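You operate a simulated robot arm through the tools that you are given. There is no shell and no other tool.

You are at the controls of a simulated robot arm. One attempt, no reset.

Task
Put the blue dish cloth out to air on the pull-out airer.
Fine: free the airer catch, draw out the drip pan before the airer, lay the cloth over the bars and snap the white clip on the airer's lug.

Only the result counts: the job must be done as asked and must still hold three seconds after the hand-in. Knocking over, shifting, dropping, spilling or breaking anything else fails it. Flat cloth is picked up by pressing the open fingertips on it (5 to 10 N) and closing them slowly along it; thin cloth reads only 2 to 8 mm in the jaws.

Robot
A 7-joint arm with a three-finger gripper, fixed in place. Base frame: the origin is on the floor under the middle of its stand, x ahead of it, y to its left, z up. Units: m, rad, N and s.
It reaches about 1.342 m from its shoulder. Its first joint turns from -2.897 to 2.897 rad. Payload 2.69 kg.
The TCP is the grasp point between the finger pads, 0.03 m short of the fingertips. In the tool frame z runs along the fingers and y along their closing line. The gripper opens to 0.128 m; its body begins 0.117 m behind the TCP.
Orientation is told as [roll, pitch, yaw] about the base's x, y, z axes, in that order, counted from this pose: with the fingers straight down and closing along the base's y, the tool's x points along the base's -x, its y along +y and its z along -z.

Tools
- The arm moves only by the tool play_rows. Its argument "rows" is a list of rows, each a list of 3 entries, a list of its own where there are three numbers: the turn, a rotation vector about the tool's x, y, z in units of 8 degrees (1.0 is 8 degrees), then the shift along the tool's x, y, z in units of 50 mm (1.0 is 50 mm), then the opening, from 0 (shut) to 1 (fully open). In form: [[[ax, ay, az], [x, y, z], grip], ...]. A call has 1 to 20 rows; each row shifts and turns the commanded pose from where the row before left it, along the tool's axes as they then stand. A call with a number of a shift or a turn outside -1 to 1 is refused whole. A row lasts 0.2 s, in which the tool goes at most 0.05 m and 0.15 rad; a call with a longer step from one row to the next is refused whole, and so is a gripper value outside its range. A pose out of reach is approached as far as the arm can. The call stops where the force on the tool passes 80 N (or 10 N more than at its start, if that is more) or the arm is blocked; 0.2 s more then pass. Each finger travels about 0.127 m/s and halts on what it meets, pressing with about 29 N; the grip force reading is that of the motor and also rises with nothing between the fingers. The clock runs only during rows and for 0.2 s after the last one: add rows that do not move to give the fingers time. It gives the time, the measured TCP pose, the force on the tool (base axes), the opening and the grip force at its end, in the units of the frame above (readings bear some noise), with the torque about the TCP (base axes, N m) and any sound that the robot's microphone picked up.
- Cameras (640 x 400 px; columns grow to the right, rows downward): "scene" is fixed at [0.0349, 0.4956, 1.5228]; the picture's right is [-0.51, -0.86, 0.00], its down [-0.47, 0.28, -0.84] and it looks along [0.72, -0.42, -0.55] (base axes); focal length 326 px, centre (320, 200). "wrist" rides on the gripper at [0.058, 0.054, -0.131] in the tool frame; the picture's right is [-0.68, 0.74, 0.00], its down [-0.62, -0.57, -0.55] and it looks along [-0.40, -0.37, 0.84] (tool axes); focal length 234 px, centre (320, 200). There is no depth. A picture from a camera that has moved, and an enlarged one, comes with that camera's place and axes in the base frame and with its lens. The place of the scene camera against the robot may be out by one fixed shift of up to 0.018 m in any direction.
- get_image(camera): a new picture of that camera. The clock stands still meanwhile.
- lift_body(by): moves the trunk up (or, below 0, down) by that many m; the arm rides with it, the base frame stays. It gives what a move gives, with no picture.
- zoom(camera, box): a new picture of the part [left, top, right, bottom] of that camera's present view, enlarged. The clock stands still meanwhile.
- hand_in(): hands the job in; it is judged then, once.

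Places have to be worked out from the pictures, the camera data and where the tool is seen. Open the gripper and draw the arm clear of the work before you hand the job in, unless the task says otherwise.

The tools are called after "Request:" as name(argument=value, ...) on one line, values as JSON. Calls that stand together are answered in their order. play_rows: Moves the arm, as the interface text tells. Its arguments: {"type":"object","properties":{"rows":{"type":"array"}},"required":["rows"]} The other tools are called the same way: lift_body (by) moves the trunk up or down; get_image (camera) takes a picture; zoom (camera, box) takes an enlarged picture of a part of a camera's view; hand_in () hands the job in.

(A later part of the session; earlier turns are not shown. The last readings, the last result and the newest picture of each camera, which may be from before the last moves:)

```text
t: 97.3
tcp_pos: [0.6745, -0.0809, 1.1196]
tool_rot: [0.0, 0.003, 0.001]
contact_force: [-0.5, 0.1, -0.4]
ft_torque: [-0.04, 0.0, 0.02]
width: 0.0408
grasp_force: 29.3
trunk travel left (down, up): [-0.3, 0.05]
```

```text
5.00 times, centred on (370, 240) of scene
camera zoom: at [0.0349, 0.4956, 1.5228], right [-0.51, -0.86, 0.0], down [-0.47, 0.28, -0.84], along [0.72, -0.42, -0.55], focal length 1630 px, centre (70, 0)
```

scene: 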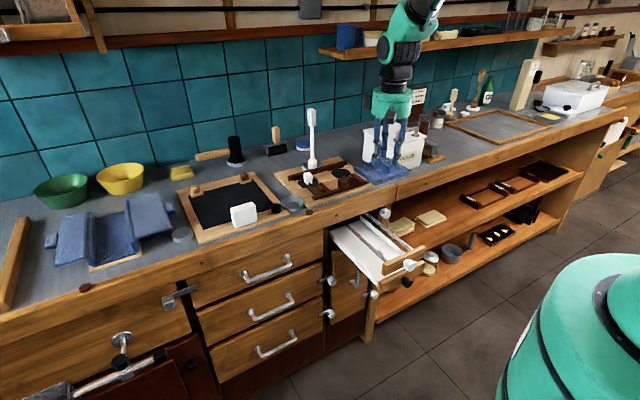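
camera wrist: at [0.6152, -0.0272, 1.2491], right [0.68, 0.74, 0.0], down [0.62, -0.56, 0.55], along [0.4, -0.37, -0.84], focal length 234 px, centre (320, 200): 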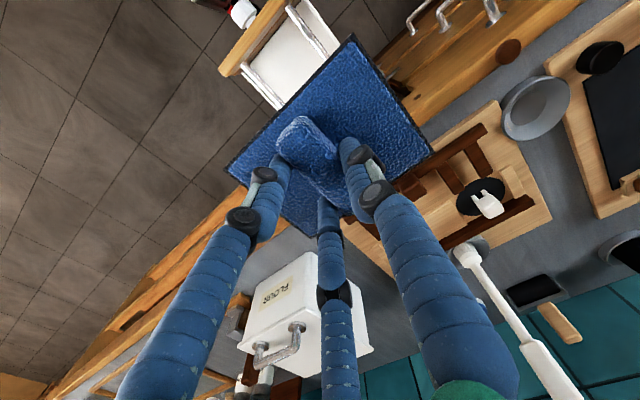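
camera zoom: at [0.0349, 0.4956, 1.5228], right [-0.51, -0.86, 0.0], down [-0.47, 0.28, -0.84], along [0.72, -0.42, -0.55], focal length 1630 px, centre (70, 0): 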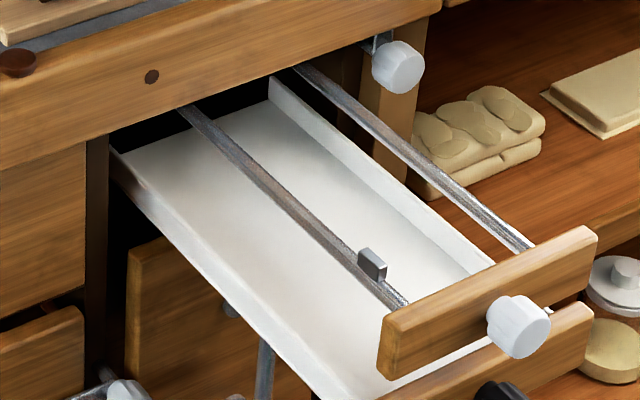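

Bars: z≈0.831, y≈-0.031 and -0.131 (centre -0.081), lug on the left bar at x≈0.578–0.597. The cloth's centre is ~8 mm left of the tool axis, so I aim the TCP at (0.670,-0.089) and lower to z≈0.94.

Request:
play_rows(rows=[[[0, 0, 0], [0.09, -0.162, 0], 0.04], [[0, 0, 0], [0, 0, 0.6], 0.04], [[0, 0, 0], [0, 0, 0.6], 0.04], [[0, 0, 0], [0, 0, 0.6], 0.04], [[0, 0, 0], [0, 0, 0.6], 0.04], [[0, 0, 0], [0, 0, 0.6], 0.04], [[0, 0, 0], [0, 0, 0.6], 0.04], [[0, 0, 0], [0, 0, 0], 0.04]])

Request:
get_image(camera="wrist")

Request:
zoom(camera="scene", box=[300, 170, 440, 280])

```text
t: 99.2
tcp_pos: [0.6697, -0.0879, 0.9394]
tool_rot: [-0.001, 0.001, 0.0]
contact_force: [0.3, -1.1, -0.1]
ft_torque: [-0.03, -0.06, 0.0]
width: 0.0405
grasp_force: 29.2
trunk travel left (down, up): [-0.3, 0.05]
```

```text
taken
camera wrist: at [0.6101, -0.0345, 1.0699], right [0.68, 0.74, 0.0], down [0.62, -0.56, 0.55], along [0.4, -0.37, -0.84], focal length 234 px, centre (320, 200)
```

wrist: 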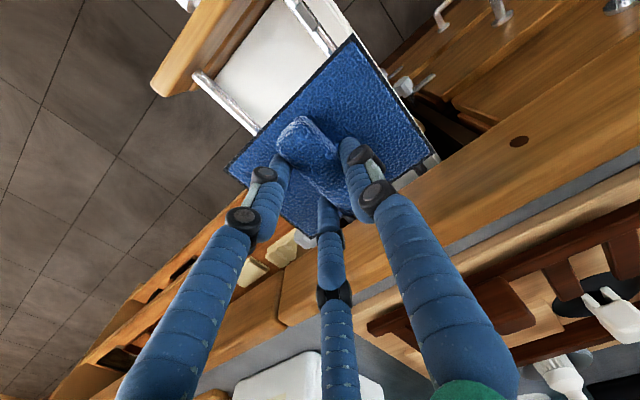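

```text
3.64 times, centred on (370, 225) of scene
camera zoom: at [0.0349, 0.4956, 1.5228], right [-0.51, -0.86, 0.0], down [-0.47, 0.28, -0.84], along [0.72, -0.42, -0.55], focal length 1185 px, centre (138, 109)
```

zoom: 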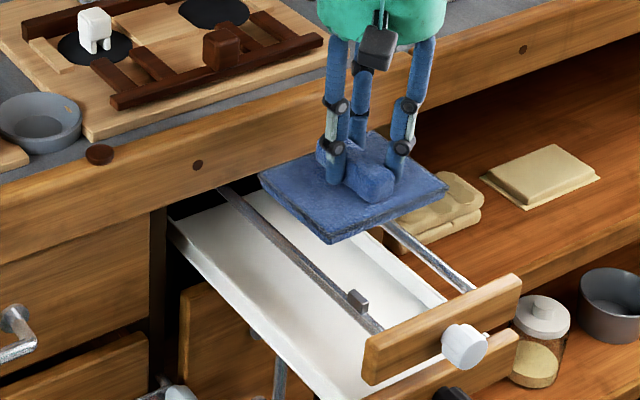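

Well placed above the bars. I descend to TCP z≈0.90.

Request:
play_rows(rows=[[[0, 0, 0], [0, 0, 0.4], 0.04], [[0, 0, 0], [0, 0, 0.4], 0.04], [[0, 0, 0], [0, 0, 0], 0.04]])

Request:
get_image(camera="wrist")

Request:
zoom(camera="scene", box=[310, 180, 430, 280])

```text
t: 100.0
tcp_pos: [0.6718, -0.0911, 0.8989]
tool_rot: [0.001, 0.001, 0.0]
contact_force: [-0.2, 0.5, -1.0]
ft_torque: [0.01, 0.0, 0.02]
width: 0.0406
grasp_force: 29.2
trunk travel left (down, up): [-0.3, 0.05]
```

```text
taken
camera wrist: at [0.6121, -0.0354, 1.0285], right [0.68, 0.74, 0.0], down [0.62, -0.56, 0.55], along [0.4, -0.37, -0.84], focal length 234 px, centre (320, 200)
```

wrist: 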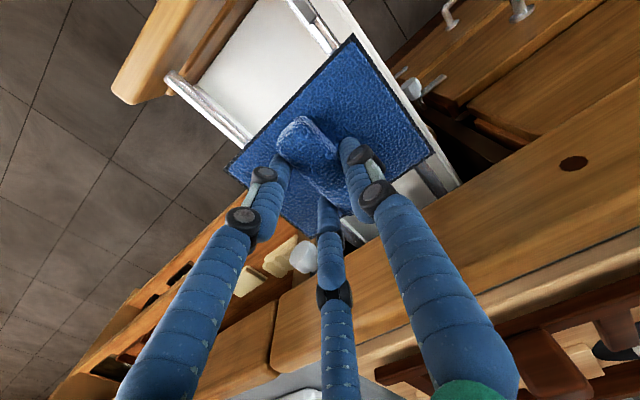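

```text
4.00 times, centred on (370, 230) of scene
camera zoom: at [0.0349, 0.4956, 1.5228], right [-0.51, -0.86, 0.0], down [-0.47, 0.28, -0.84], along [0.72, -0.42, -0.55], focal length 1304 px, centre (120, 80)
```

zoom: 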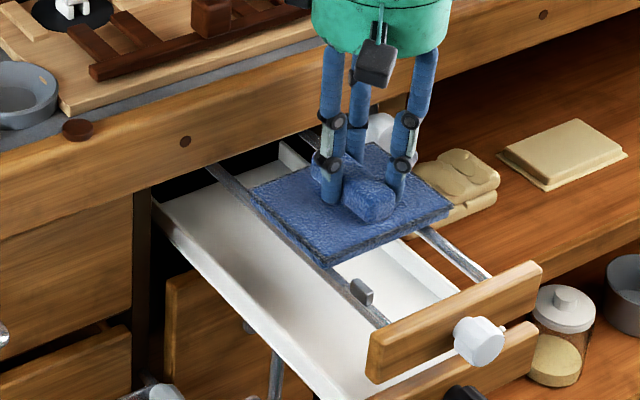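

The cloth straddles both bars, the left overhang looking slightly small; I shift 2 mm left and descend 6 mm, checking for contact.

Request:
play_rows(rows=[[[0, 0, 0], [0, 0.04, 0], 0.04], [[0, 0, 0], [0, 0, 0.06], 0.04], [[0, 0, 0], [0, 0, 0.06], 0.04], [[0, 0, 0], [0, 0, 0], 0.04]])

```text
t: 101.0
tcp_pos: [0.6714, -0.0856, 0.8936]
tool_rot: [0.0, 0.004, 0.0]
contact_force: [-0.1, 0.1, -1.6]
ft_torque: [-0.01, 0.01, -0.01]
width: 0.0406
grasp_force: 29.0
trunk travel left (down, up): [-0.3, 0.05]
```

No contact yet. Down another 4 mm.

Request:
play_rows(rows=[[[0, 0, 0], [0, 0, 0.04], 0.04], [[0, 0, 0], [0, 0, 0.04], 0.04], [[0, 0, 0], [0, 0, 0], 0.04]])

Request:
zoom(camera="scene", box=[310, 180, 430, 280])

```text
t: 101.8
tcp_pos: [0.6713, -0.0856, 0.8922]
tool_rot: [-0.002, -0.002, 0.0]
contact_force: [-0.9, -5.2, 37.9]
ft_torque: [0.15, 0.43, 0.03]
width: 0.0408
grasp_force: 29.0
trunk travel left (down, up): [-0.3, 0.05]
```

```text
4.00 times, centred on (370, 230) of scene
camera zoom: at [0.0349, 0.4956, 1.5228], right [-0.51, -0.86, 0.0], down [-0.47, 0.28, -0.84], along [0.72, -0.42, -0.55], focal length 1304 px, centre (120, 80)
```

zoom: 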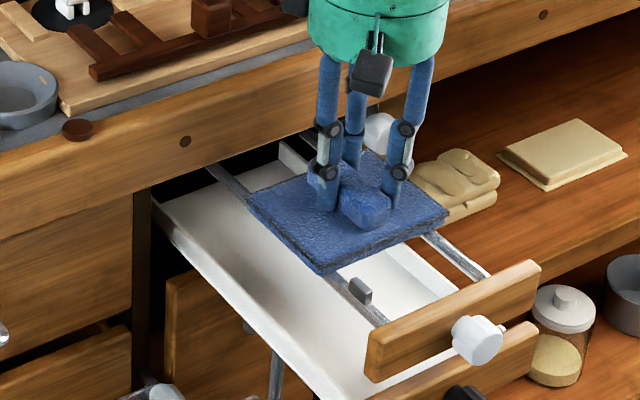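

Contact with 38 N, centre of pressure nearly midway between the bars — both bars carry it. I ease up 1.5 mm.

Request:
play_rows(rows=[[[0, 0, 0], [0, 0, -0.03], 0.04], [[0, 0, 0], [0, 0, 0], 0.04]])

```text
t: 102.3
tcp_pos: [0.6714, -0.0857, 0.8927]
tool_rot: [0.001, 0.001, 0.0]
contact_force: [0.8, -11.7, 29.8]
ft_torque: [-0.09, -0.55, -0.11]
width: 0.0407
grasp_force: 29.0
trunk travel left (down, up): [-0.3, 0.05]
```

Still 30 N; easing another 1.5 mm up.

Request:
play_rows(rows=[[[0, 0, 0], [0, 0, -0.03], 0.04], [[0, 0, 0], [0, 0, 0], 0.04]])

```text
t: 103.0
tcp_pos: [0.6692, -0.0861, 0.892]
tool_rot: [0.0, 0.004, -0.001]
contact_force: [0.7, -3.2, 16.1]
ft_torque: [0.09, -0.55, -0.16]
width: 0.0409
grasp_force: 28.8
trunk travel left (down, up): [-0.3, 0.05]
```

16 N now. One more 0.8 mm up and then I open the fingers slowly.

Request:
play_rows(rows=[[[0, 0, 0], [0, 0, -0.018], 0.04], [[0, 0, 0], [0, 0, 0], 0.15], [[0, 0, 0], [0, 0, 0], 0.28], [[0, 0, 0], [0, 0, 0], 0.36], [[0, 0, 0], [0, 0, 0], 0.42], [[0, 0, 0], [0, 0, 0], 0.48], [[0, 0, 0], [0, 0, 0], 0.54], [[0, 0, 0], [0, 0, 0], 0.54]])

Request:
get_image(camera="wrist")

Request:
zoom(camera="scene", box=[310, 180, 430, 280])

```text
t: 104.8
tcp_pos: [0.6695, -0.0862, 0.895]
tool_rot: [-0.001, 0.004, 0.002]
contact_force: [-0.1, 0.6, -0.2]
ft_torque: [0.02, 0.01, -0.01]
width: 0.069
grasp_force: 0.0
trunk travel left (down, up): [-0.3, 0.05]
```

```text
taken
camera wrist: at [0.6101, -0.0323, 1.0239], right [0.68, 0.74, 0.0], down [0.62, -0.56, 0.55], along [0.4, -0.37, -0.84], focal length 234 px, centre (320, 200)
```

wrist: 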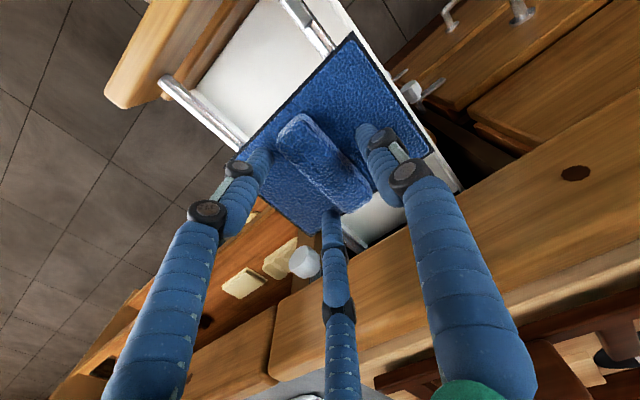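

```text
4.00 times, centred on (370, 230) of scene
camera zoom: at [0.0349, 0.4956, 1.5228], right [-0.51, -0.86, 0.0], down [-0.47, 0.28, -0.84], along [0.72, -0.42, -0.55], focal length 1304 px, centre (120, 80)
```

zoom: 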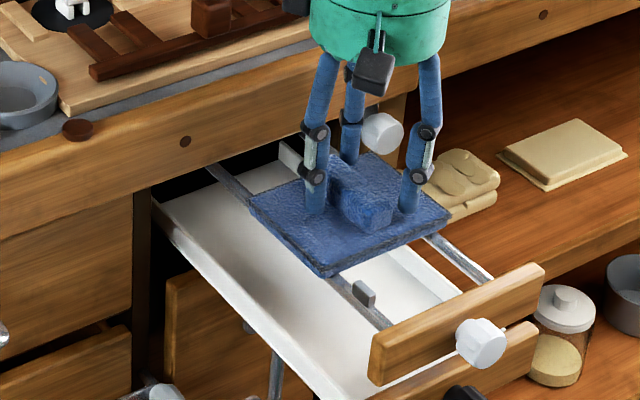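

The cloth stays on the bars, released without load. I raise the hand straight up and look at the result.

Request:
play_rows(rows=[[[0, 0, 0], [0, 0, -0.2], 0.54], [[0, 0, 0], [0, 0, -0.4], 0.54], [[0, 0, 0], [0, 0, -0.6], 0.54], [[0, 0, 0], [0, 0, -0.8], 0.54], [[0, 0, 0], [0, 0, -0.8], 0.54], [[0, 0, 0], [0, 0, -0.8], 0.54], [[0, 0, 0], [0, 0, 0], 0.54]])

Request:
get_image(camera="wrist")

Request:
zoom(camera="scene", box=[310, 180, 430, 280])

```text
t: 106.3
tcp_pos: [0.6681, -0.0841, 1.0735]
tool_rot: [-0.001, 0.003, -0.001]
contact_force: [0.1, 0.1, -0.3]
ft_torque: [0.02, -0.02, 0.01]
width: 0.0691
grasp_force: 0.1
trunk travel left (down, up): [-0.3, 0.05]
```

```text
taken
camera wrist: at [0.6091, -0.0295, 1.2028], right [0.68, 0.74, 0.0], down [0.62, -0.56, 0.55], along [0.4, -0.37, -0.84], focal length 234 px, centre (320, 200)
```

wrist: 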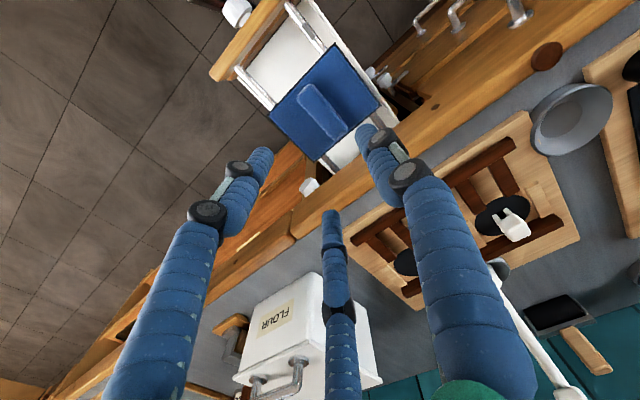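

```text
4.00 times, centred on (370, 230) of scene
camera zoom: at [0.0349, 0.4956, 1.5228], right [-0.51, -0.86, 0.0], down [-0.47, 0.28, -0.84], along [0.72, -0.42, -0.55], focal length 1304 px, centre (120, 80)
```

zoom: 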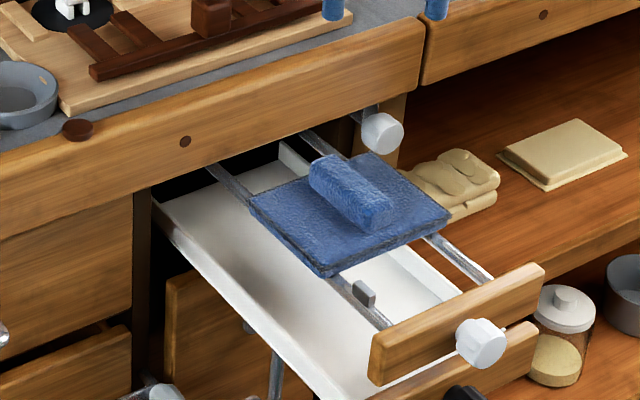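

The cloth lies flat across both bars. I zoom in on it and on the lug, and on the clip.

Request:
zoom(camera="wrist", box=[220, 0, 400, 180])

Request:
zoom(camera="wrist", box=[400, 130, 600, 270])

Request:
zoom(camera="scene", box=[270, 150, 350, 210])

```text
2.22 times, centred on (310, 90) of wrist
camera zoom: at [0.6091, -0.0295, 1.2028], right [0.68, 0.74, 0.0], down [0.62, -0.56, 0.55], along [0.4, -0.37, -0.84], focal length 520 px, centre (342, 444)
```

zoom: 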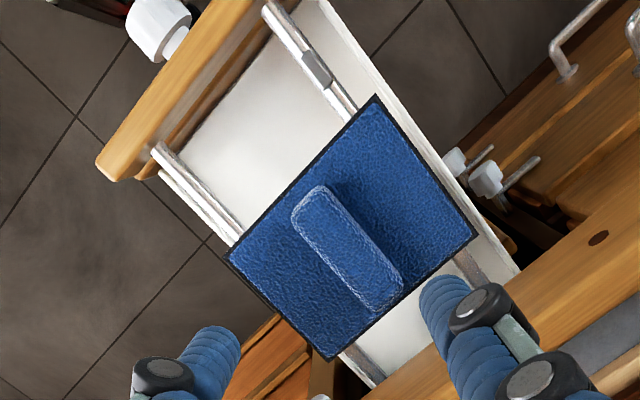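

```text
2.86 times, centred on (500, 200) of wrist
camera zoom: at [0.6091, -0.0295, 1.2028], right [0.68, 0.74, 0.0], down [0.62, -0.56, 0.55], along [0.4, -0.37, -0.84], focal length 669 px, centre (-194, 200)
```

zoom: 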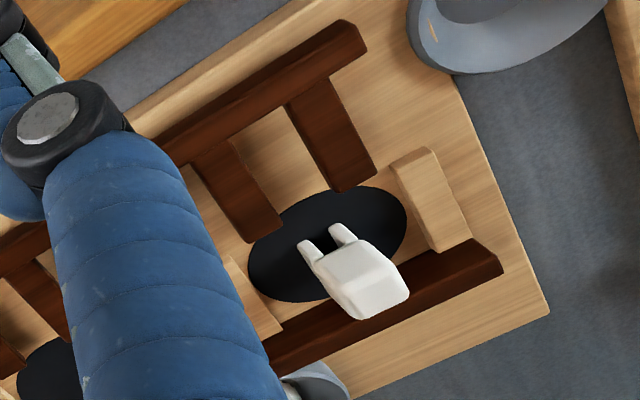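

```text
6.67 times, centred on (310, 180) of scene
camera zoom: at [0.0349, 0.4956, 1.5228], right [-0.51, -0.86, 0.0], down [-0.47, 0.28, -0.84], along [0.72, -0.42, -0.55], focal length 2173 px, centre (387, 333)
```

zoom: 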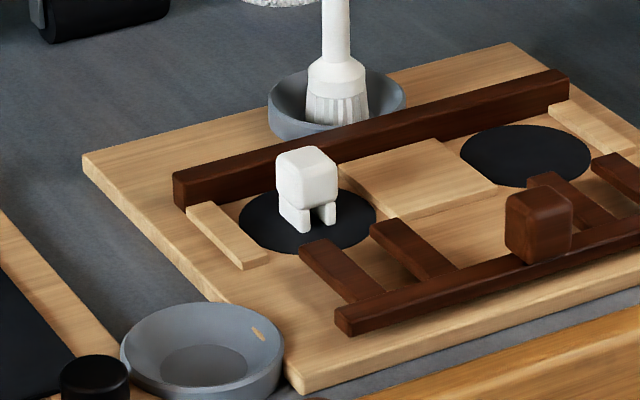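

The cloth sits well across the bars. The clip stands at ≈(0.950,0.030), head z≈0.938–0.962 on the board (z≈0.916), legs down, slot along x — the same orientation as needed over the lug. I move above the clip.

Request:
play_rows(rows=[[[0, 0, 0], [-0.791, 0.326, 0], 0.6], [[0, 0, 0], [-0.791, 0.326, 0], 0.6], [[0, 0, 0], [-0.791, 0.326, 0], 0.6], [[0, 0, 0], [-0.791, 0.326, 0], 0.6], [[0, 0, 0], [-0.791, 0.326, 0], 0.6], [[0, 0, 0], [-0.791, 0.326, 0], 0.6], [[0, 0, 0], [-0.791, 0.326, 0], 0.6], [[0, 0, 0], [0, 0, 0], 0.6]])

Request:
get_image(camera="wrist")

Request:
zoom(camera="wrist", box=[250, 70, 390, 210])

Request:
zoom(camera="scene", box=[260, 100, 400, 210])

```text
t: 108.2
tcp_pos: [0.9466, 0.0279, 1.0744]
tool_rot: [-0.001, 0.004, -0.001]
contact_force: [-0.9, 0.3, 0.8]
ft_torque: [-0.02, -0.02, 0.0]
width: 0.0772
grasp_force: 0.0
trunk travel left (down, up): [-0.3, 0.05]
```

```text
taken
camera wrist: at [0.8874, 0.0819, 1.2036], right [0.68, 0.74, 0.0], down [0.62, -0.56, 0.55], along [0.4, -0.37, -0.84], focal length 234 px, centre (320, 200)
```

wrist: 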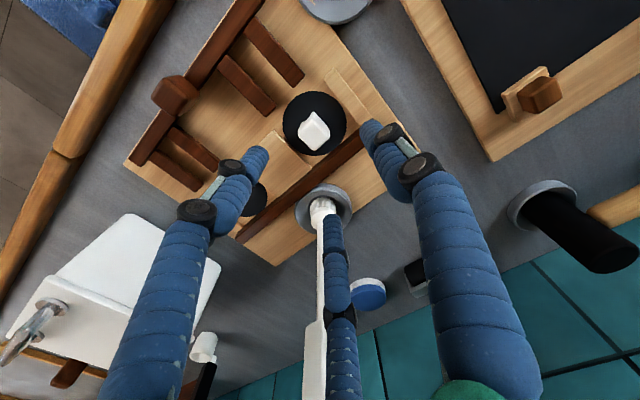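

```text
2.86 times, centred on (320, 140) of wrist
camera zoom: at [0.8874, 0.0819, 1.2036], right [0.68, 0.74, 0.0], down [0.62, -0.56, 0.55], along [0.4, -0.37, -0.84], focal length 669 px, centre (320, 371)
```

zoom: 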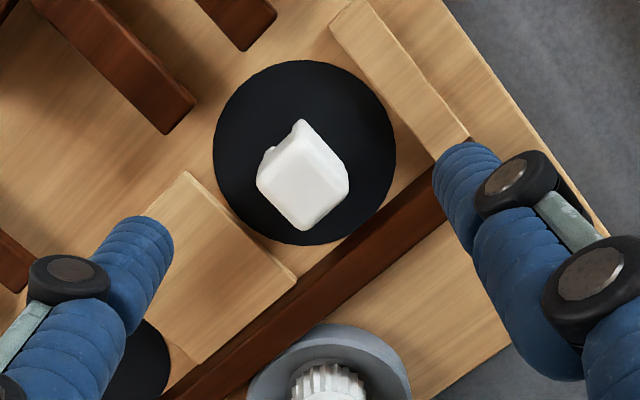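

```text
3.64 times, centred on (330, 155) of scene
camera zoom: at [0.0349, 0.4956, 1.5228], right [-0.51, -0.86, 0.0], down [-0.47, 0.28, -0.84], along [0.72, -0.42, -0.55], focal length 1185 px, centre (284, 364)
```

zoom: 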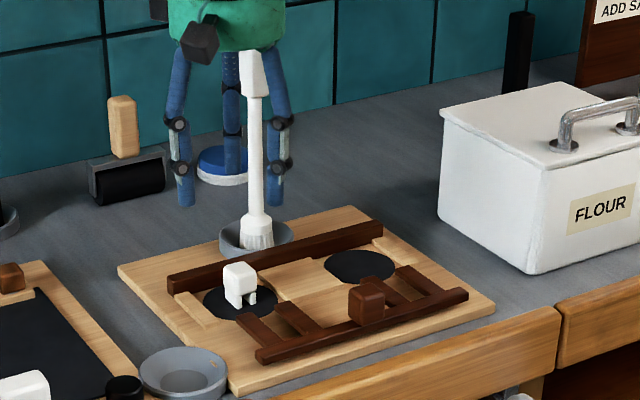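

The clip head is about 6 mm nearer than the tool axis: I estimate (0.941,0.027). I correct, descend to TCP z≈1.005 and check again.

Request:
play_rows(rows=[[[0, 0, 0], [0.12, -0.02, 0], 0.5], [[0, 0, 0], [0, 0, 0.46], 0.5], [[0, 0, 0], [0, 0, 0.46], 0.5], [[0, 0, 0], [0, 0, 0.46], 0.5], [[0, 0, 0], [0, 0, 0], 0.5]])

Request:
zoom(camera="wrist", box=[230, 70, 410, 250])

Request:
zoom(camera="scene", box=[270, 130, 350, 200])

```text
t: 109.3
tcp_pos: [0.9418, 0.0277, 1.0028]
tool_rot: [0.0, 0.004, 0.0]
contact_force: [-0.7, 0.0, -0.1]
ft_torque: [0.03, -0.01, 0.02]
width: 0.0639
grasp_force: 0.0
trunk travel left (down, up): [-0.3, 0.05]
```

```text
2.22 times, centred on (320, 160) of wrist
camera zoom: at [0.8823, 0.0816, 1.1325], right [0.68, 0.74, 0.0], down [0.62, -0.56, 0.55], along [0.4, -0.37, -0.84], focal length 520 px, centre (320, 289)
```

zoom: 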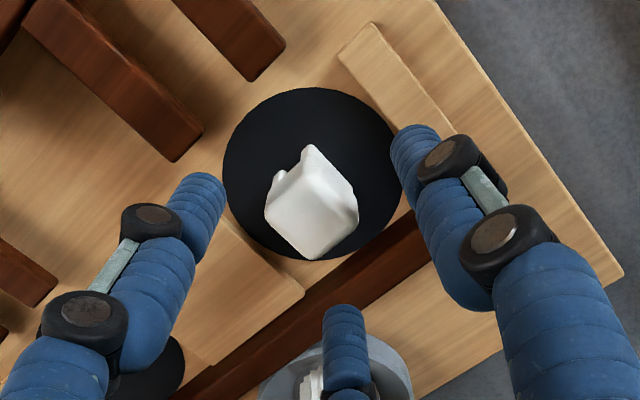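

```text
5.71 times, centred on (310, 165) of scene
camera zoom: at [0.0349, 0.4956, 1.5228], right [-0.51, -0.86, 0.0], down [-0.47, 0.28, -0.84], along [0.72, -0.42, -0.55], focal length 1862 px, centre (377, 400)
```

zoom: 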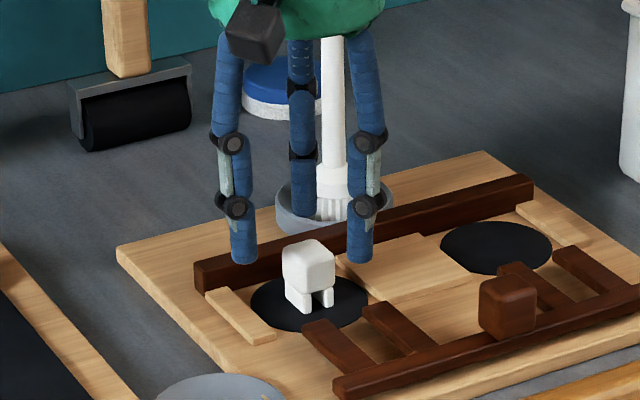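

Clip head refined to ≈(0.9385,0.0257), top z≈0.956. I correct by 3 mm/2 mm and descend so the tips are at z≈0.939.

Request:
play_rows(rows=[[[0, 0, 0], [0.06, -0.04, 0], 0.5], [[0, 0, 0], [0, 0, 0.34], 0.5], [[0, 0, 0], [0, 0, 0.33], 0.5], [[0, 0, 0], [0, 0, 0], 0.5]])

Request:
zoom(camera="wrist", box=[230, 70, 410, 250])

Request:
zoom(camera="scene", box=[270, 130, 350, 200])

```text
t: 110.3
tcp_pos: [0.9413, 0.024, 0.9774]
tool_rot: [-0.002, -0.006, 0.0]
contact_force: [-0.4, -16.8, 42.3]
ft_torque: [-1.43, -1.64, -0.77]
width: 0.0786
grasp_force: 9.0
trunk travel left (down, up): [-0.3, 0.05]
```

```text
2.22 times, centred on (320, 160) of wrist
camera zoom: at [0.8801, 0.0782, 1.1072], right [0.68, 0.74, 0.0], down [0.61, -0.56, 0.55], along [0.41, -0.37, -0.83], focal length 520 px, centre (320, 289)
```

zoom: 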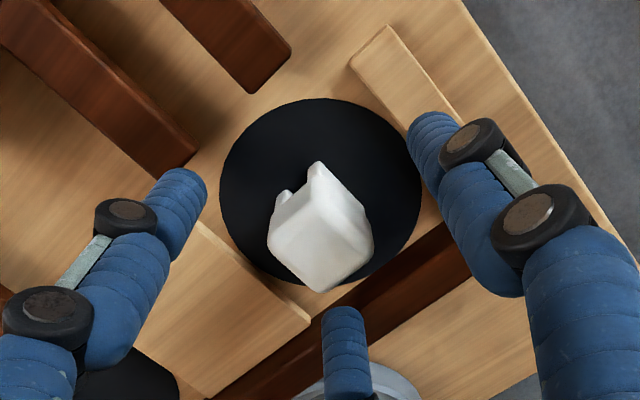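

```text
5.71 times, centred on (310, 165) of scene
camera zoom: at [0.0349, 0.4956, 1.5228], right [-0.51, -0.86, 0.0], down [-0.47, 0.28, -0.84], along [0.72, -0.42, -0.55], focal length 1862 px, centre (377, 400)
```

zoom: 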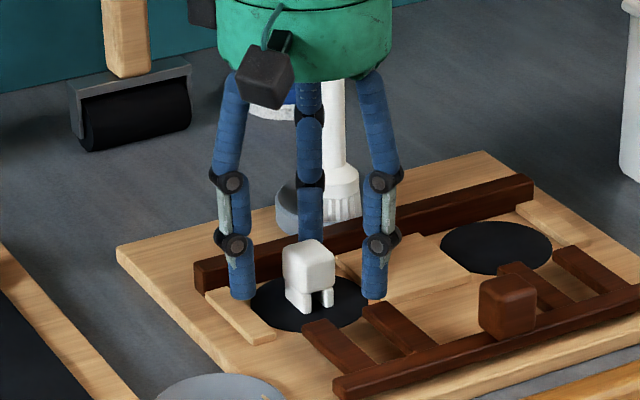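

The far finger landed on the dark rail (42 N at tip z≈0.947), so I immediately raise. A finger on the +x side won't fit between clip and rail, so I'll use a yaw where one finger is toward the robot and two are at the sides.

Request:
play_rows(rows=[[[0, 0, 0], [0, 0, -0.3], 0.5], [[0, 0, 0], [0, 0, -0.6], 0.5], [[0, 0, 0], [0, 0, -0.6], 0.5], [[0, 0, 0], [0, 0, 0], 0.5]])

Request:
get_image(camera="wrist")

Request:
zoom(camera="scene", box=[260, 130, 400, 230])

```text
t: 111.3
tcp_pos: [0.9387, 0.0258, 1.0441]
tool_rot: [0.001, 0.002, 0.0]
contact_force: [0.8, 0.6, 0.3]
ft_torque: [0.0, -0.02, -0.04]
width: 0.0638
grasp_force: 0.0
trunk travel left (down, up): [-0.3, 0.05]
```

```text
taken
camera wrist: at [0.8794, 0.0803, 1.1738], right [0.68, 0.74, 0.0], down [0.62, -0.56, 0.55], along [0.4, -0.37, -0.84], focal length 234 px, centre (320, 200)
```

wrist: 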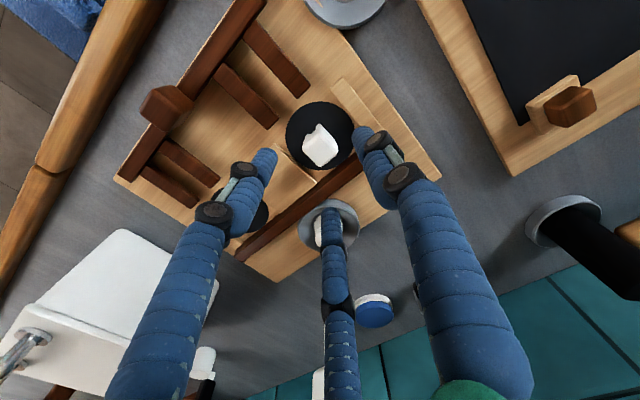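

```text
4.00 times, centred on (330, 180) of scene
camera zoom: at [0.0349, 0.4956, 1.5228], right [-0.51, -0.86, 0.0], down [-0.47, 0.28, -0.84], along [0.72, -0.42, -0.55], focal length 1304 px, centre (280, 280)
```

zoom: 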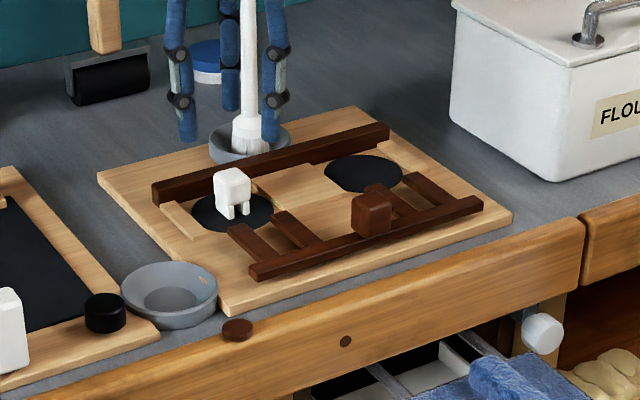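

The board and brush look unmoved. Now I turn the hand 90° about its axis (single finger toward the robot), well above the clip.

Request:
play_rows(rows=[[[0, 0, -1], [0, 0, 0], 0.5], [[0, 0, -1], [0, 0, 0], 0.5], [[0, 0, -1], [0, 0, 0], 0.5], [[0, 0, -1], [0, 0, 0], 0.5], [[0, 0, -1], [0, 0, 0], 0.5], [[0, 0, -1], [0, 0, 0], 0.5], [[0, 0, -1], [0, 0, 0], 0.5], [[0, 0, -1], [0, 0, 0], 0.5], [[0, 0, -1], [0, 0, 0], 0.5], [[0, 0, -1], [0, 0, 0], 0.5], [[0, 0, -1], [0, 0, 0], 0.5], [[0, 0, -0.25], [0, 0, 0], 0.5], [[0, 0, 0], [0, 0, 0], 0.5]])

Request:
get_image(camera="wrist")

Request:
zoom(camera="scene", box=[260, 100, 400, 210])

```text
t: 114.2
tcp_pos: [0.938, 0.0255, 1.0454]
tool_rot: [0.003, 0.0, 1.572]
contact_force: [0.7, -0.1, 0.6]
ft_torque: [-0.01, -0.03, 0.03]
width: 0.064
grasp_force: 0.1
trunk travel left (down, up): [-0.3, 0.05]
```

```text
taken
camera wrist: at [0.8843, -0.0332, 1.1749], right [-0.74, 0.68, 0.0], down [0.57, 0.62, 0.55], along [0.37, 0.4, -0.84], focal length 234 px, centre (320, 200)
```

wrist: 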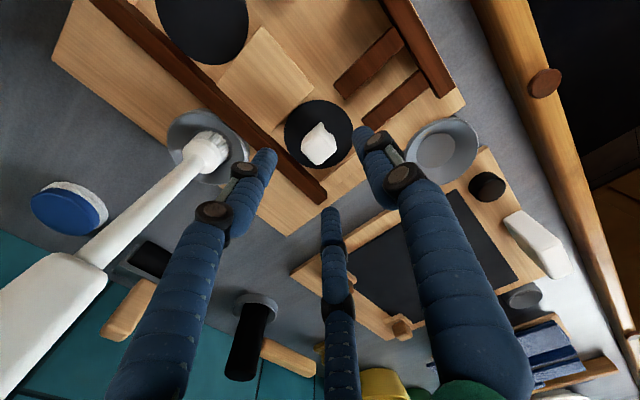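

```text
3.64 times, centred on (330, 155) of scene
camera zoom: at [0.0349, 0.4956, 1.5228], right [-0.51, -0.86, 0.0], down [-0.47, 0.28, -0.84], along [0.72, -0.42, -0.55], focal length 1185 px, centre (284, 364)
```

zoom: 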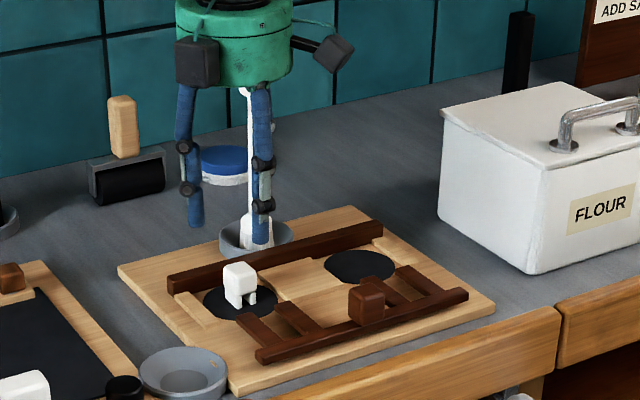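

The turned pose is reached. I zoom on the clip for a fresh centring with this view.

Request:
zoom(camera="wrist", box=[240, 60, 400, 220])

```text
2.50 times, centred on (320, 140) of wrist
camera zoom: at [0.8843, -0.0332, 1.1749], right [-0.74, 0.68, 0.0], down [0.57, 0.62, 0.55], along [0.37, 0.4, -0.84], focal length 585 px, centre (320, 350)
```

zoom: 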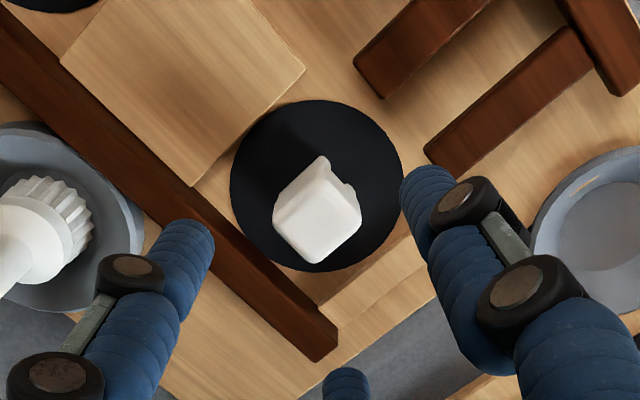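

Combining both views: clip head centre ≈(0.9396,0.0253), top z≈0.957; rail front edge x≈0.969. I shift 4 mm toward the robot, narrow to 45 mm and descend in stages.

Request:
play_rows(rows=[[[0, 0, 0], [0, 0.08, 0], 0.35], [[0, 0, 0], [0, 0, 0.5], 0.35], [[0, 0, 0], [0, 0, 0.5], 0.35], [[0, 0, 0], [0, 0, 0.2], 0.35], [[0, 0, 0], [0, 0, 0], 0.35]])

Request:
zoom(camera="wrist", box=[240, 80, 400, 240])

Request:
zoom(camera="scene", box=[270, 130, 350, 200])

```text
t: 115.3
tcp_pos: [0.9356, 0.0248, 0.9855]
tool_rot: [0.001, 0.002, 1.571]
contact_force: [-0.8, -0.1, 0.2]
ft_torque: [-0.02, 0.01, 0.01]
width: 0.0449
grasp_force: 0.1
trunk travel left (down, up): [-0.3, 0.05]
```

```text
2.50 times, centred on (320, 160) of wrist
camera zoom: at [0.8819, -0.0325, 1.1148], right [-0.74, 0.68, 0.0], down [0.57, 0.62, 0.55], along [0.37, 0.4, -0.84], focal length 585 px, centre (320, 300)
```

zoom: 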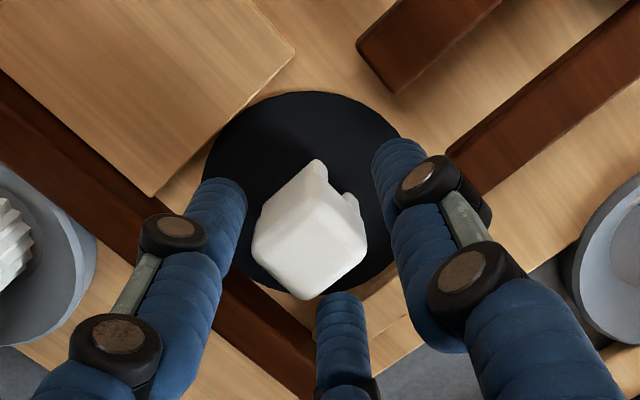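

```text
5.71 times, centred on (310, 165) of scene
camera zoom: at [0.0349, 0.4956, 1.5228], right [-0.51, -0.86, 0.0], down [-0.47, 0.28, -0.84], along [0.72, -0.42, -0.55], focal length 1862 px, centre (377, 400)
```

zoom: 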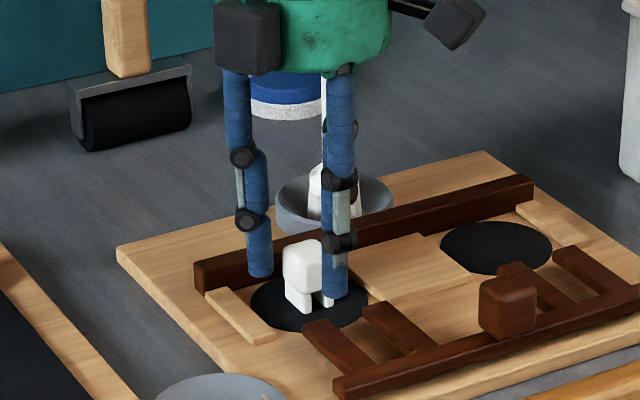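

Clip is well inside the three fingers, tips just at the head's top level. I descend 5 mm with a force check.

Request:
play_rows(rows=[[[0, 0, 0], [0, 0, 0.05], 0.35], [[0, 0, 0], [0, 0, 0.05], 0.35], [[0, 0, 0], [0, 0, 0], 0.35]])

```text
t: 116.2
tcp_pos: [0.9359, 0.025, 0.9815]
tool_rot: [0.003, 0.0, 1.57]
contact_force: [1.5, -0.4, -0.1]
ft_torque: [-0.01, 0.01, 0.01]
width: 0.045
grasp_force: 0.0
trunk travel left (down, up): [-0.3, 0.05]
```

Free at TCP z≈0.981. Another 5 mm.

Request:
play_rows(rows=[[[0, 0, 0], [0, 0, 0.05], 0.35], [[0, 0, 0], [0, 0, 0.05], 0.35], [[0, 0, 0], [0, 0, 0], 0.35]])

Request:
zoom(camera="wrist", box=[240, 80, 400, 240])

Request:
zoom(camera="scene", box=[270, 130, 350, 200])

```text
t: 117.0
tcp_pos: [0.9339, 0.0256, 0.975]
tool_rot: [0.003, 0.0, 1.571]
contact_force: [0.0, 0.2, -0.8]
ft_torque: [-0.03, -0.02, 0.04]
width: 0.0448
grasp_force: 0.1
trunk travel left (down, up): [-0.3, 0.05]
```

```text
2.50 times, centred on (320, 160) of wrist
camera zoom: at [0.8795, -0.0327, 1.1043], right [-0.74, 0.68, 0.0], down [0.57, 0.62, 0.55], along [0.37, 0.4, -0.84], focal length 585 px, centre (320, 300)
```

zoom: 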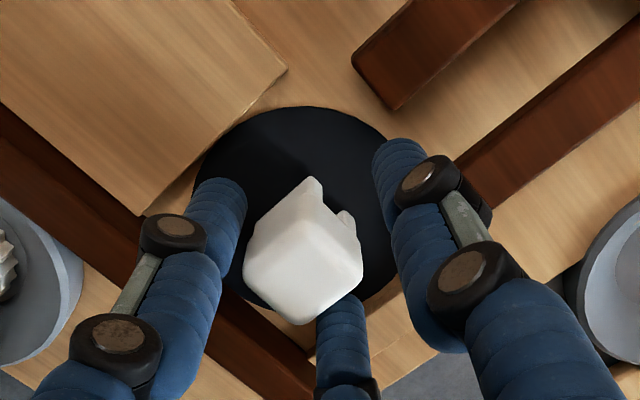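

```text
5.71 times, centred on (310, 165) of scene
camera zoom: at [0.0349, 0.4956, 1.5228], right [-0.51, -0.86, 0.0], down [-0.47, 0.28, -0.84], along [0.72, -0.42, -0.55], focal length 1862 px, centre (377, 400)
```

zoom: 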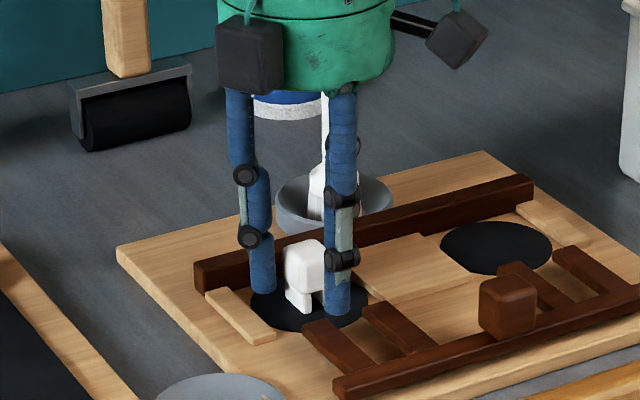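

Still free at TCP z 0.975. I go 4 mm lower and close slowly on the clip's head.

Request:
play_rows(rows=[[[0, 0, 0], [0, 0, 0.04], 0.35], [[0, 0, 0], [0, 0, 0.04], 0.35], [[0, 0, 0], [0, 0, 0], 0.35], [[0, 0, 0], [0, 0, 0], 0.31], [[0, 0, 0], [0, 0, 0], 0.28], [[0, 0, 0], [0, 0, 0], 0.25]])

Request:
zoom(camera="wrist", box=[240, 80, 400, 240])

```text
t: 118.3
tcp_pos: [0.9346, 0.0252, 0.9705]
tool_rot: [0.005, 0.001, 1.572]
contact_force: [-0.6, -0.4, -0.6]
ft_torque: [-0.02, 0.0, 0.01]
width: 0.0322
grasp_force: 0.0
trunk travel left (down, up): [-0.3, 0.05]
```

```text
2.50 times, centred on (320, 160) of wrist
camera zoom: at [0.8799, -0.0328, 1.1011], right [-0.74, 0.68, 0.0], down [0.57, 0.62, 0.55], along [0.37, 0.4, -0.84], focal length 585 px, centre (320, 300)
```

zoom: 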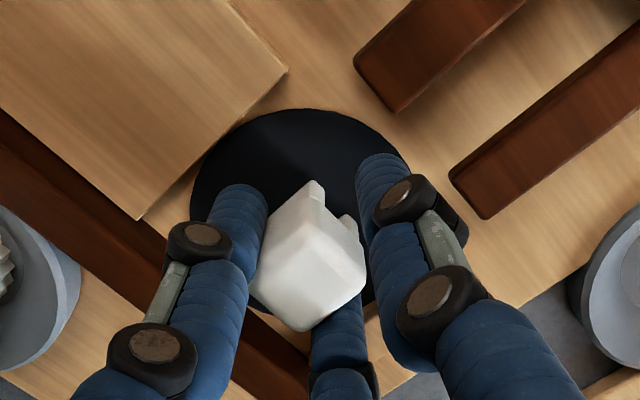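

No squeeze yet at 32 mm; I continue closing.

Request:
play_rows(rows=[[[0, 0, 0], [0, 0, 0], 0.22], [[0, 0, 0], [0, 0, 0], 0.19], [[0, 0, 0], [0, 0, 0], 0.16], [[0, 0, 0], [0, 0, 0], 0.13], [[0, 0, 0], [0, 0, 0], 0.1], [[0, 0, 0], [0, 0, 0], 0.06], [[0, 0, 0], [0, 0, 0], 0.06]])

Request:
zoom(camera="wrist", box=[240, 80, 400, 240])

Request:
zoom(camera="scene", box=[280, 140, 350, 200])

```text
t: 120.0
tcp_pos: [0.9339, 0.0252, 0.9709]
tool_rot: [0.003, 0.001, 1.571]
contact_force: [-0.1, 0.2, 0.2]
ft_torque: [0.02, 0.02, 0.0]
width: 0.03
grasp_force: 16.8
trunk travel left (down, up): [-0.3, 0.05]
```

```text
2.50 times, centred on (320, 160) of wrist
camera zoom: at [0.8799, -0.0328, 1.1011], right [-0.74, 0.68, 0.0], down [0.57, 0.62, 0.55], along [0.37, 0.4, -0.84], focal length 585 px, centre (320, 300)
```

zoom: 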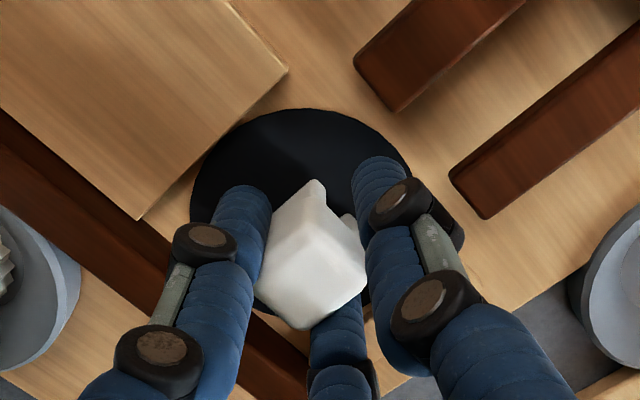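

```text
6.67 times, centred on (315, 170) of scene
camera zoom: at [0.0349, 0.4956, 1.5228], right [-0.51, -0.86, 0.0], down [-0.47, 0.28, -0.84], along [0.72, -0.42, -0.55], focal length 2173 px, centre (353, 400)
```

zoom: 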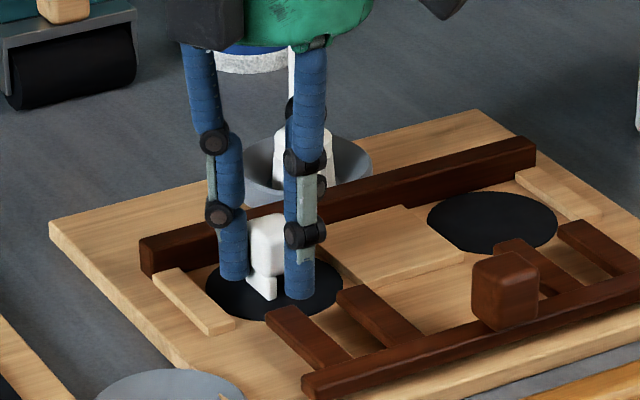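

Stalled at 30 mm with 17 N — the head is held. I tighten a bit more and lift 8 mm to test.

Request:
play_rows(rows=[[[0, 0, 0], [0, 0, 0], 0.02], [[0, 0, 0], [0, 0, 0], 0.0], [[0, 0, 0], [0, 0, -0.08], 0.0], [[0, 0, 0], [0, 0, -0.08], 0.0], [[0, 0, 0], [0, 0, 0], 0.0]])

Request:
zoom(camera="wrist", box=[240, 80, 400, 240])

Request:
zoom(camera="scene", box=[280, 140, 350, 200])

```text
t: 121.2
tcp_pos: [0.9344, 0.0267, 0.9786]
tool_rot: [0.002, 0.0, 1.571]
contact_force: [0.2, -0.1, 0.0]
ft_torque: [0.01, -0.02, 0.01]
width: 0.0293
grasp_force: 28.9
trunk travel left (down, up): [-0.3, 0.05]
```

```text
2.50 times, centred on (320, 160) of wrist
camera zoom: at [0.8805, -0.0321, 1.1092], right [-0.74, 0.68, 0.0], down [0.57, 0.62, 0.55], along [0.37, 0.4, -0.84], focal length 585 px, centre (320, 300)
```

zoom: 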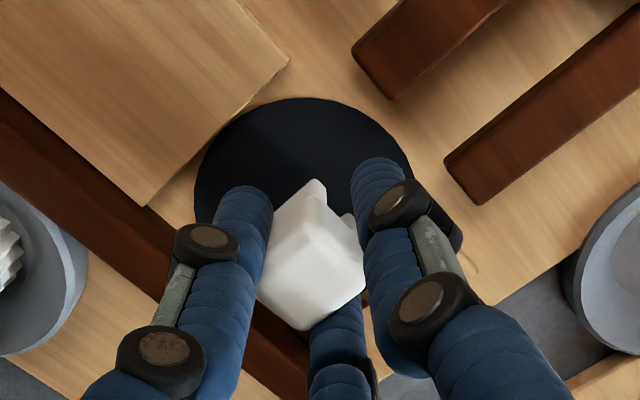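

```text
6.67 times, centred on (315, 170) of scene
camera zoom: at [0.0349, 0.4956, 1.5228], right [-0.51, -0.86, 0.0], down [-0.47, 0.28, -0.84], along [0.72, -0.42, -0.55], focal length 2173 px, centre (353, 400)
```

zoom: 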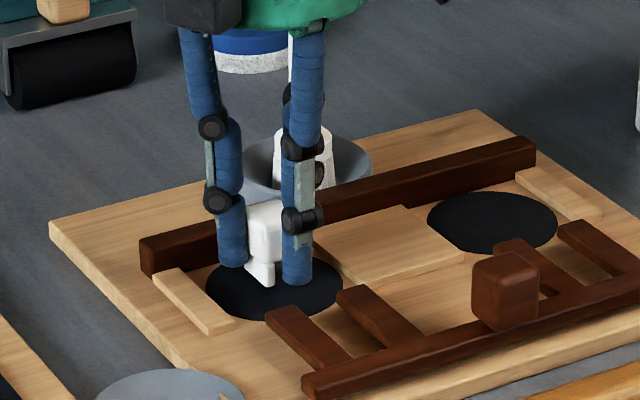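

The clip is coming along. I raise it straight up to TCP z≈1.08 and inspect its pose in the grip.

Request:
play_rows(rows=[[[0, 0, 0], [0, 0, -0.4], 0.0], [[0, 0, 0], [0, 0, -0.5], 0.0], [[0, 0, 0], [0, 0, -0.6], 0.0], [[0, 0, 0], [0, 0, -0.6], 0.0], [[0, 0, 0], [0, 0, 0], 0.0]])

Request:
zoom(camera="wrist", box=[260, 100, 380, 220])

Request:
zoom(camera="scene", box=[270, 100, 350, 180])

```text
t: 122.3
tcp_pos: [0.9349, 0.0233, 1.0838]
tool_rot: [0.003, -0.001, 1.571]
contact_force: [0.5, 0.3, -0.2]
ft_torque: [-0.02, 0.02, 0.0]
width: 0.0294
grasp_force: 28.8
trunk travel left (down, up): [-0.3, 0.05]
```

```text
3.33 times, centred on (320, 160) of wrist
camera zoom: at [0.8805, -0.0343, 1.214], right [-0.74, 0.68, 0.0], down [0.57, 0.62, 0.55], along [0.37, 0.4, -0.84], focal length 781 px, centre (320, 333)
```

zoom: 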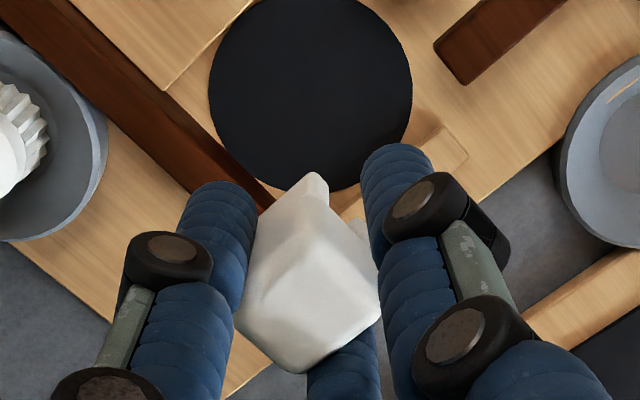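

```text
5.00 times, centred on (310, 140) of scene
camera zoom: at [0.0349, 0.4956, 1.5228], right [-0.51, -0.86, 0.0], down [-0.47, 0.28, -0.84], along [0.72, -0.42, -0.55], focal length 1630 px, centre (370, 500)
```

zoom: 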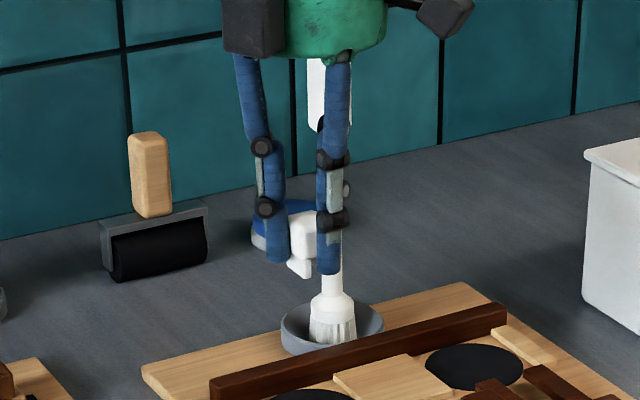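

I zoom closer to judge whether the clip is straight in the grip.

Request:
zoom(camera="scene", box=[290, 125, 340, 165])

Request:
zoom(camera="wrist", box=[285, 125, 355, 195])

```text
10.00 times, centred on (315, 145) of scene
camera zoom: at [0.0349, 0.4956, 1.5228], right [-0.51, -0.86, 0.0], down [-0.47, 0.28, -0.84], along [0.72, -0.42, -0.55], focal length 3259 px, centre (370, 750)
```

zoom: 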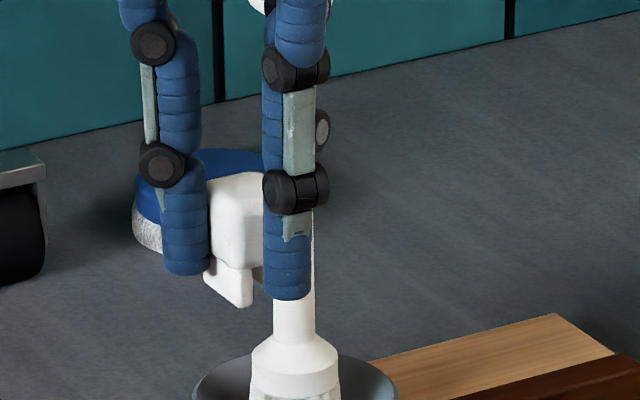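

```text
5.71 times, centred on (320, 160) of wrist
camera zoom: at [0.8805, -0.0343, 1.214], right [-0.74, 0.68, 0.0], down [0.57, 0.62, 0.55], along [0.37, 0.4, -0.84], focal length 1338 px, centre (320, 429)
```

zoom: 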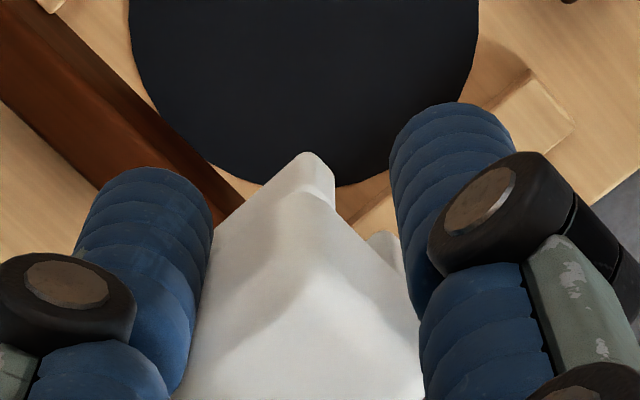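

The clip hangs straight, legs down. I carry it toward the lug at ≈(0.588,-0.030), staying high (z≈1.08).

Request:
play_rows(rows=[[[0, 0, 0], [0, 0.3, -0.2], 0.0], [[0, 0, 0], [0.05, 0.5, -0.2], 0.0], [[0, 0, 0], [0.092, 0.592, 0], 0.0], [[0, 0, 0], [0.092, 0.592, 0], 0.0], [[0, 0, 0], [0.092, 0.592, 0], 0.0], [[0, 0, 0], [0.092, 0.592, 0], 0.0], [[0, 0, 0], [0.092, 0.592, 0], 0.0], [[0, 0, 0], [0.092, 0.592, 0], 0.0], [[0, 0, 0], [0.092, 0.592, 0], 0.0], [[0, 0, 0], [0.092, 0.592, 0], 0.0], [[0, 0, 0], [0.092, 0.592, 0], 0.0], [[0, 0, 0], [0.092, 0.5, 0], 0.0], [[0, 0, 0], [0.06, 0.4, 0], 0.0], [[0, 0, 0], [0, 0, 0], 0.0]])

Request:
get_image(camera="wrist")

Request:
get_image(camera="scene")

```text
t: 125.3
tcp_pos: [0.5813, -0.0261, 1.103]
tool_rot: [0.004, -0.001, 1.569]
contact_force: [0.2, -0.5, -0.7]
ft_torque: [0.02, 0.0, -0.01]
width: 0.0292
grasp_force: 29.0
trunk travel left (down, up): [-0.3, 0.05]
```

```text
taken
camera wrist: at [0.5275, -0.0845, 1.2331], right [-0.74, 0.68, 0.0], down [0.57, 0.62, 0.55], along [0.37, 0.4, -0.84], focal length 234 px, centre (320, 200)
```

wrist: 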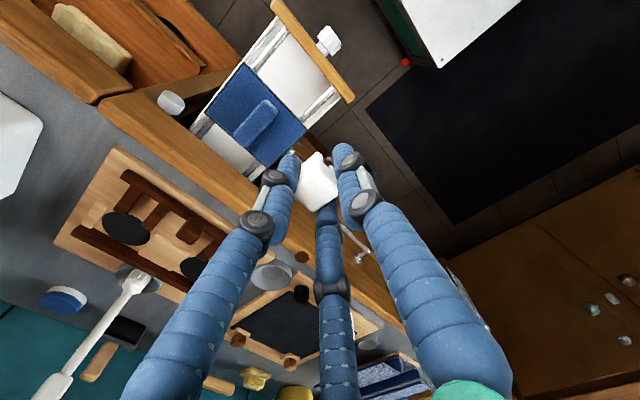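

```text
taken
```

scene: 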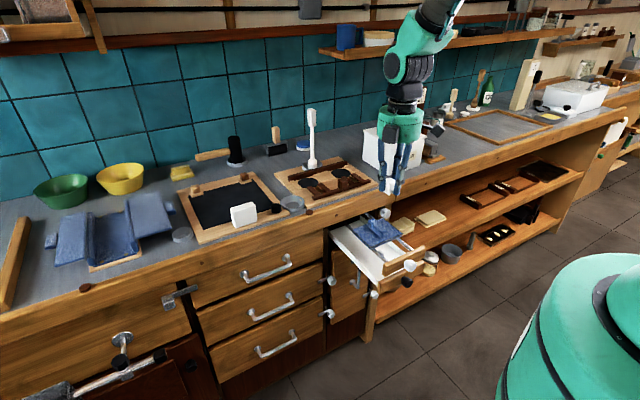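

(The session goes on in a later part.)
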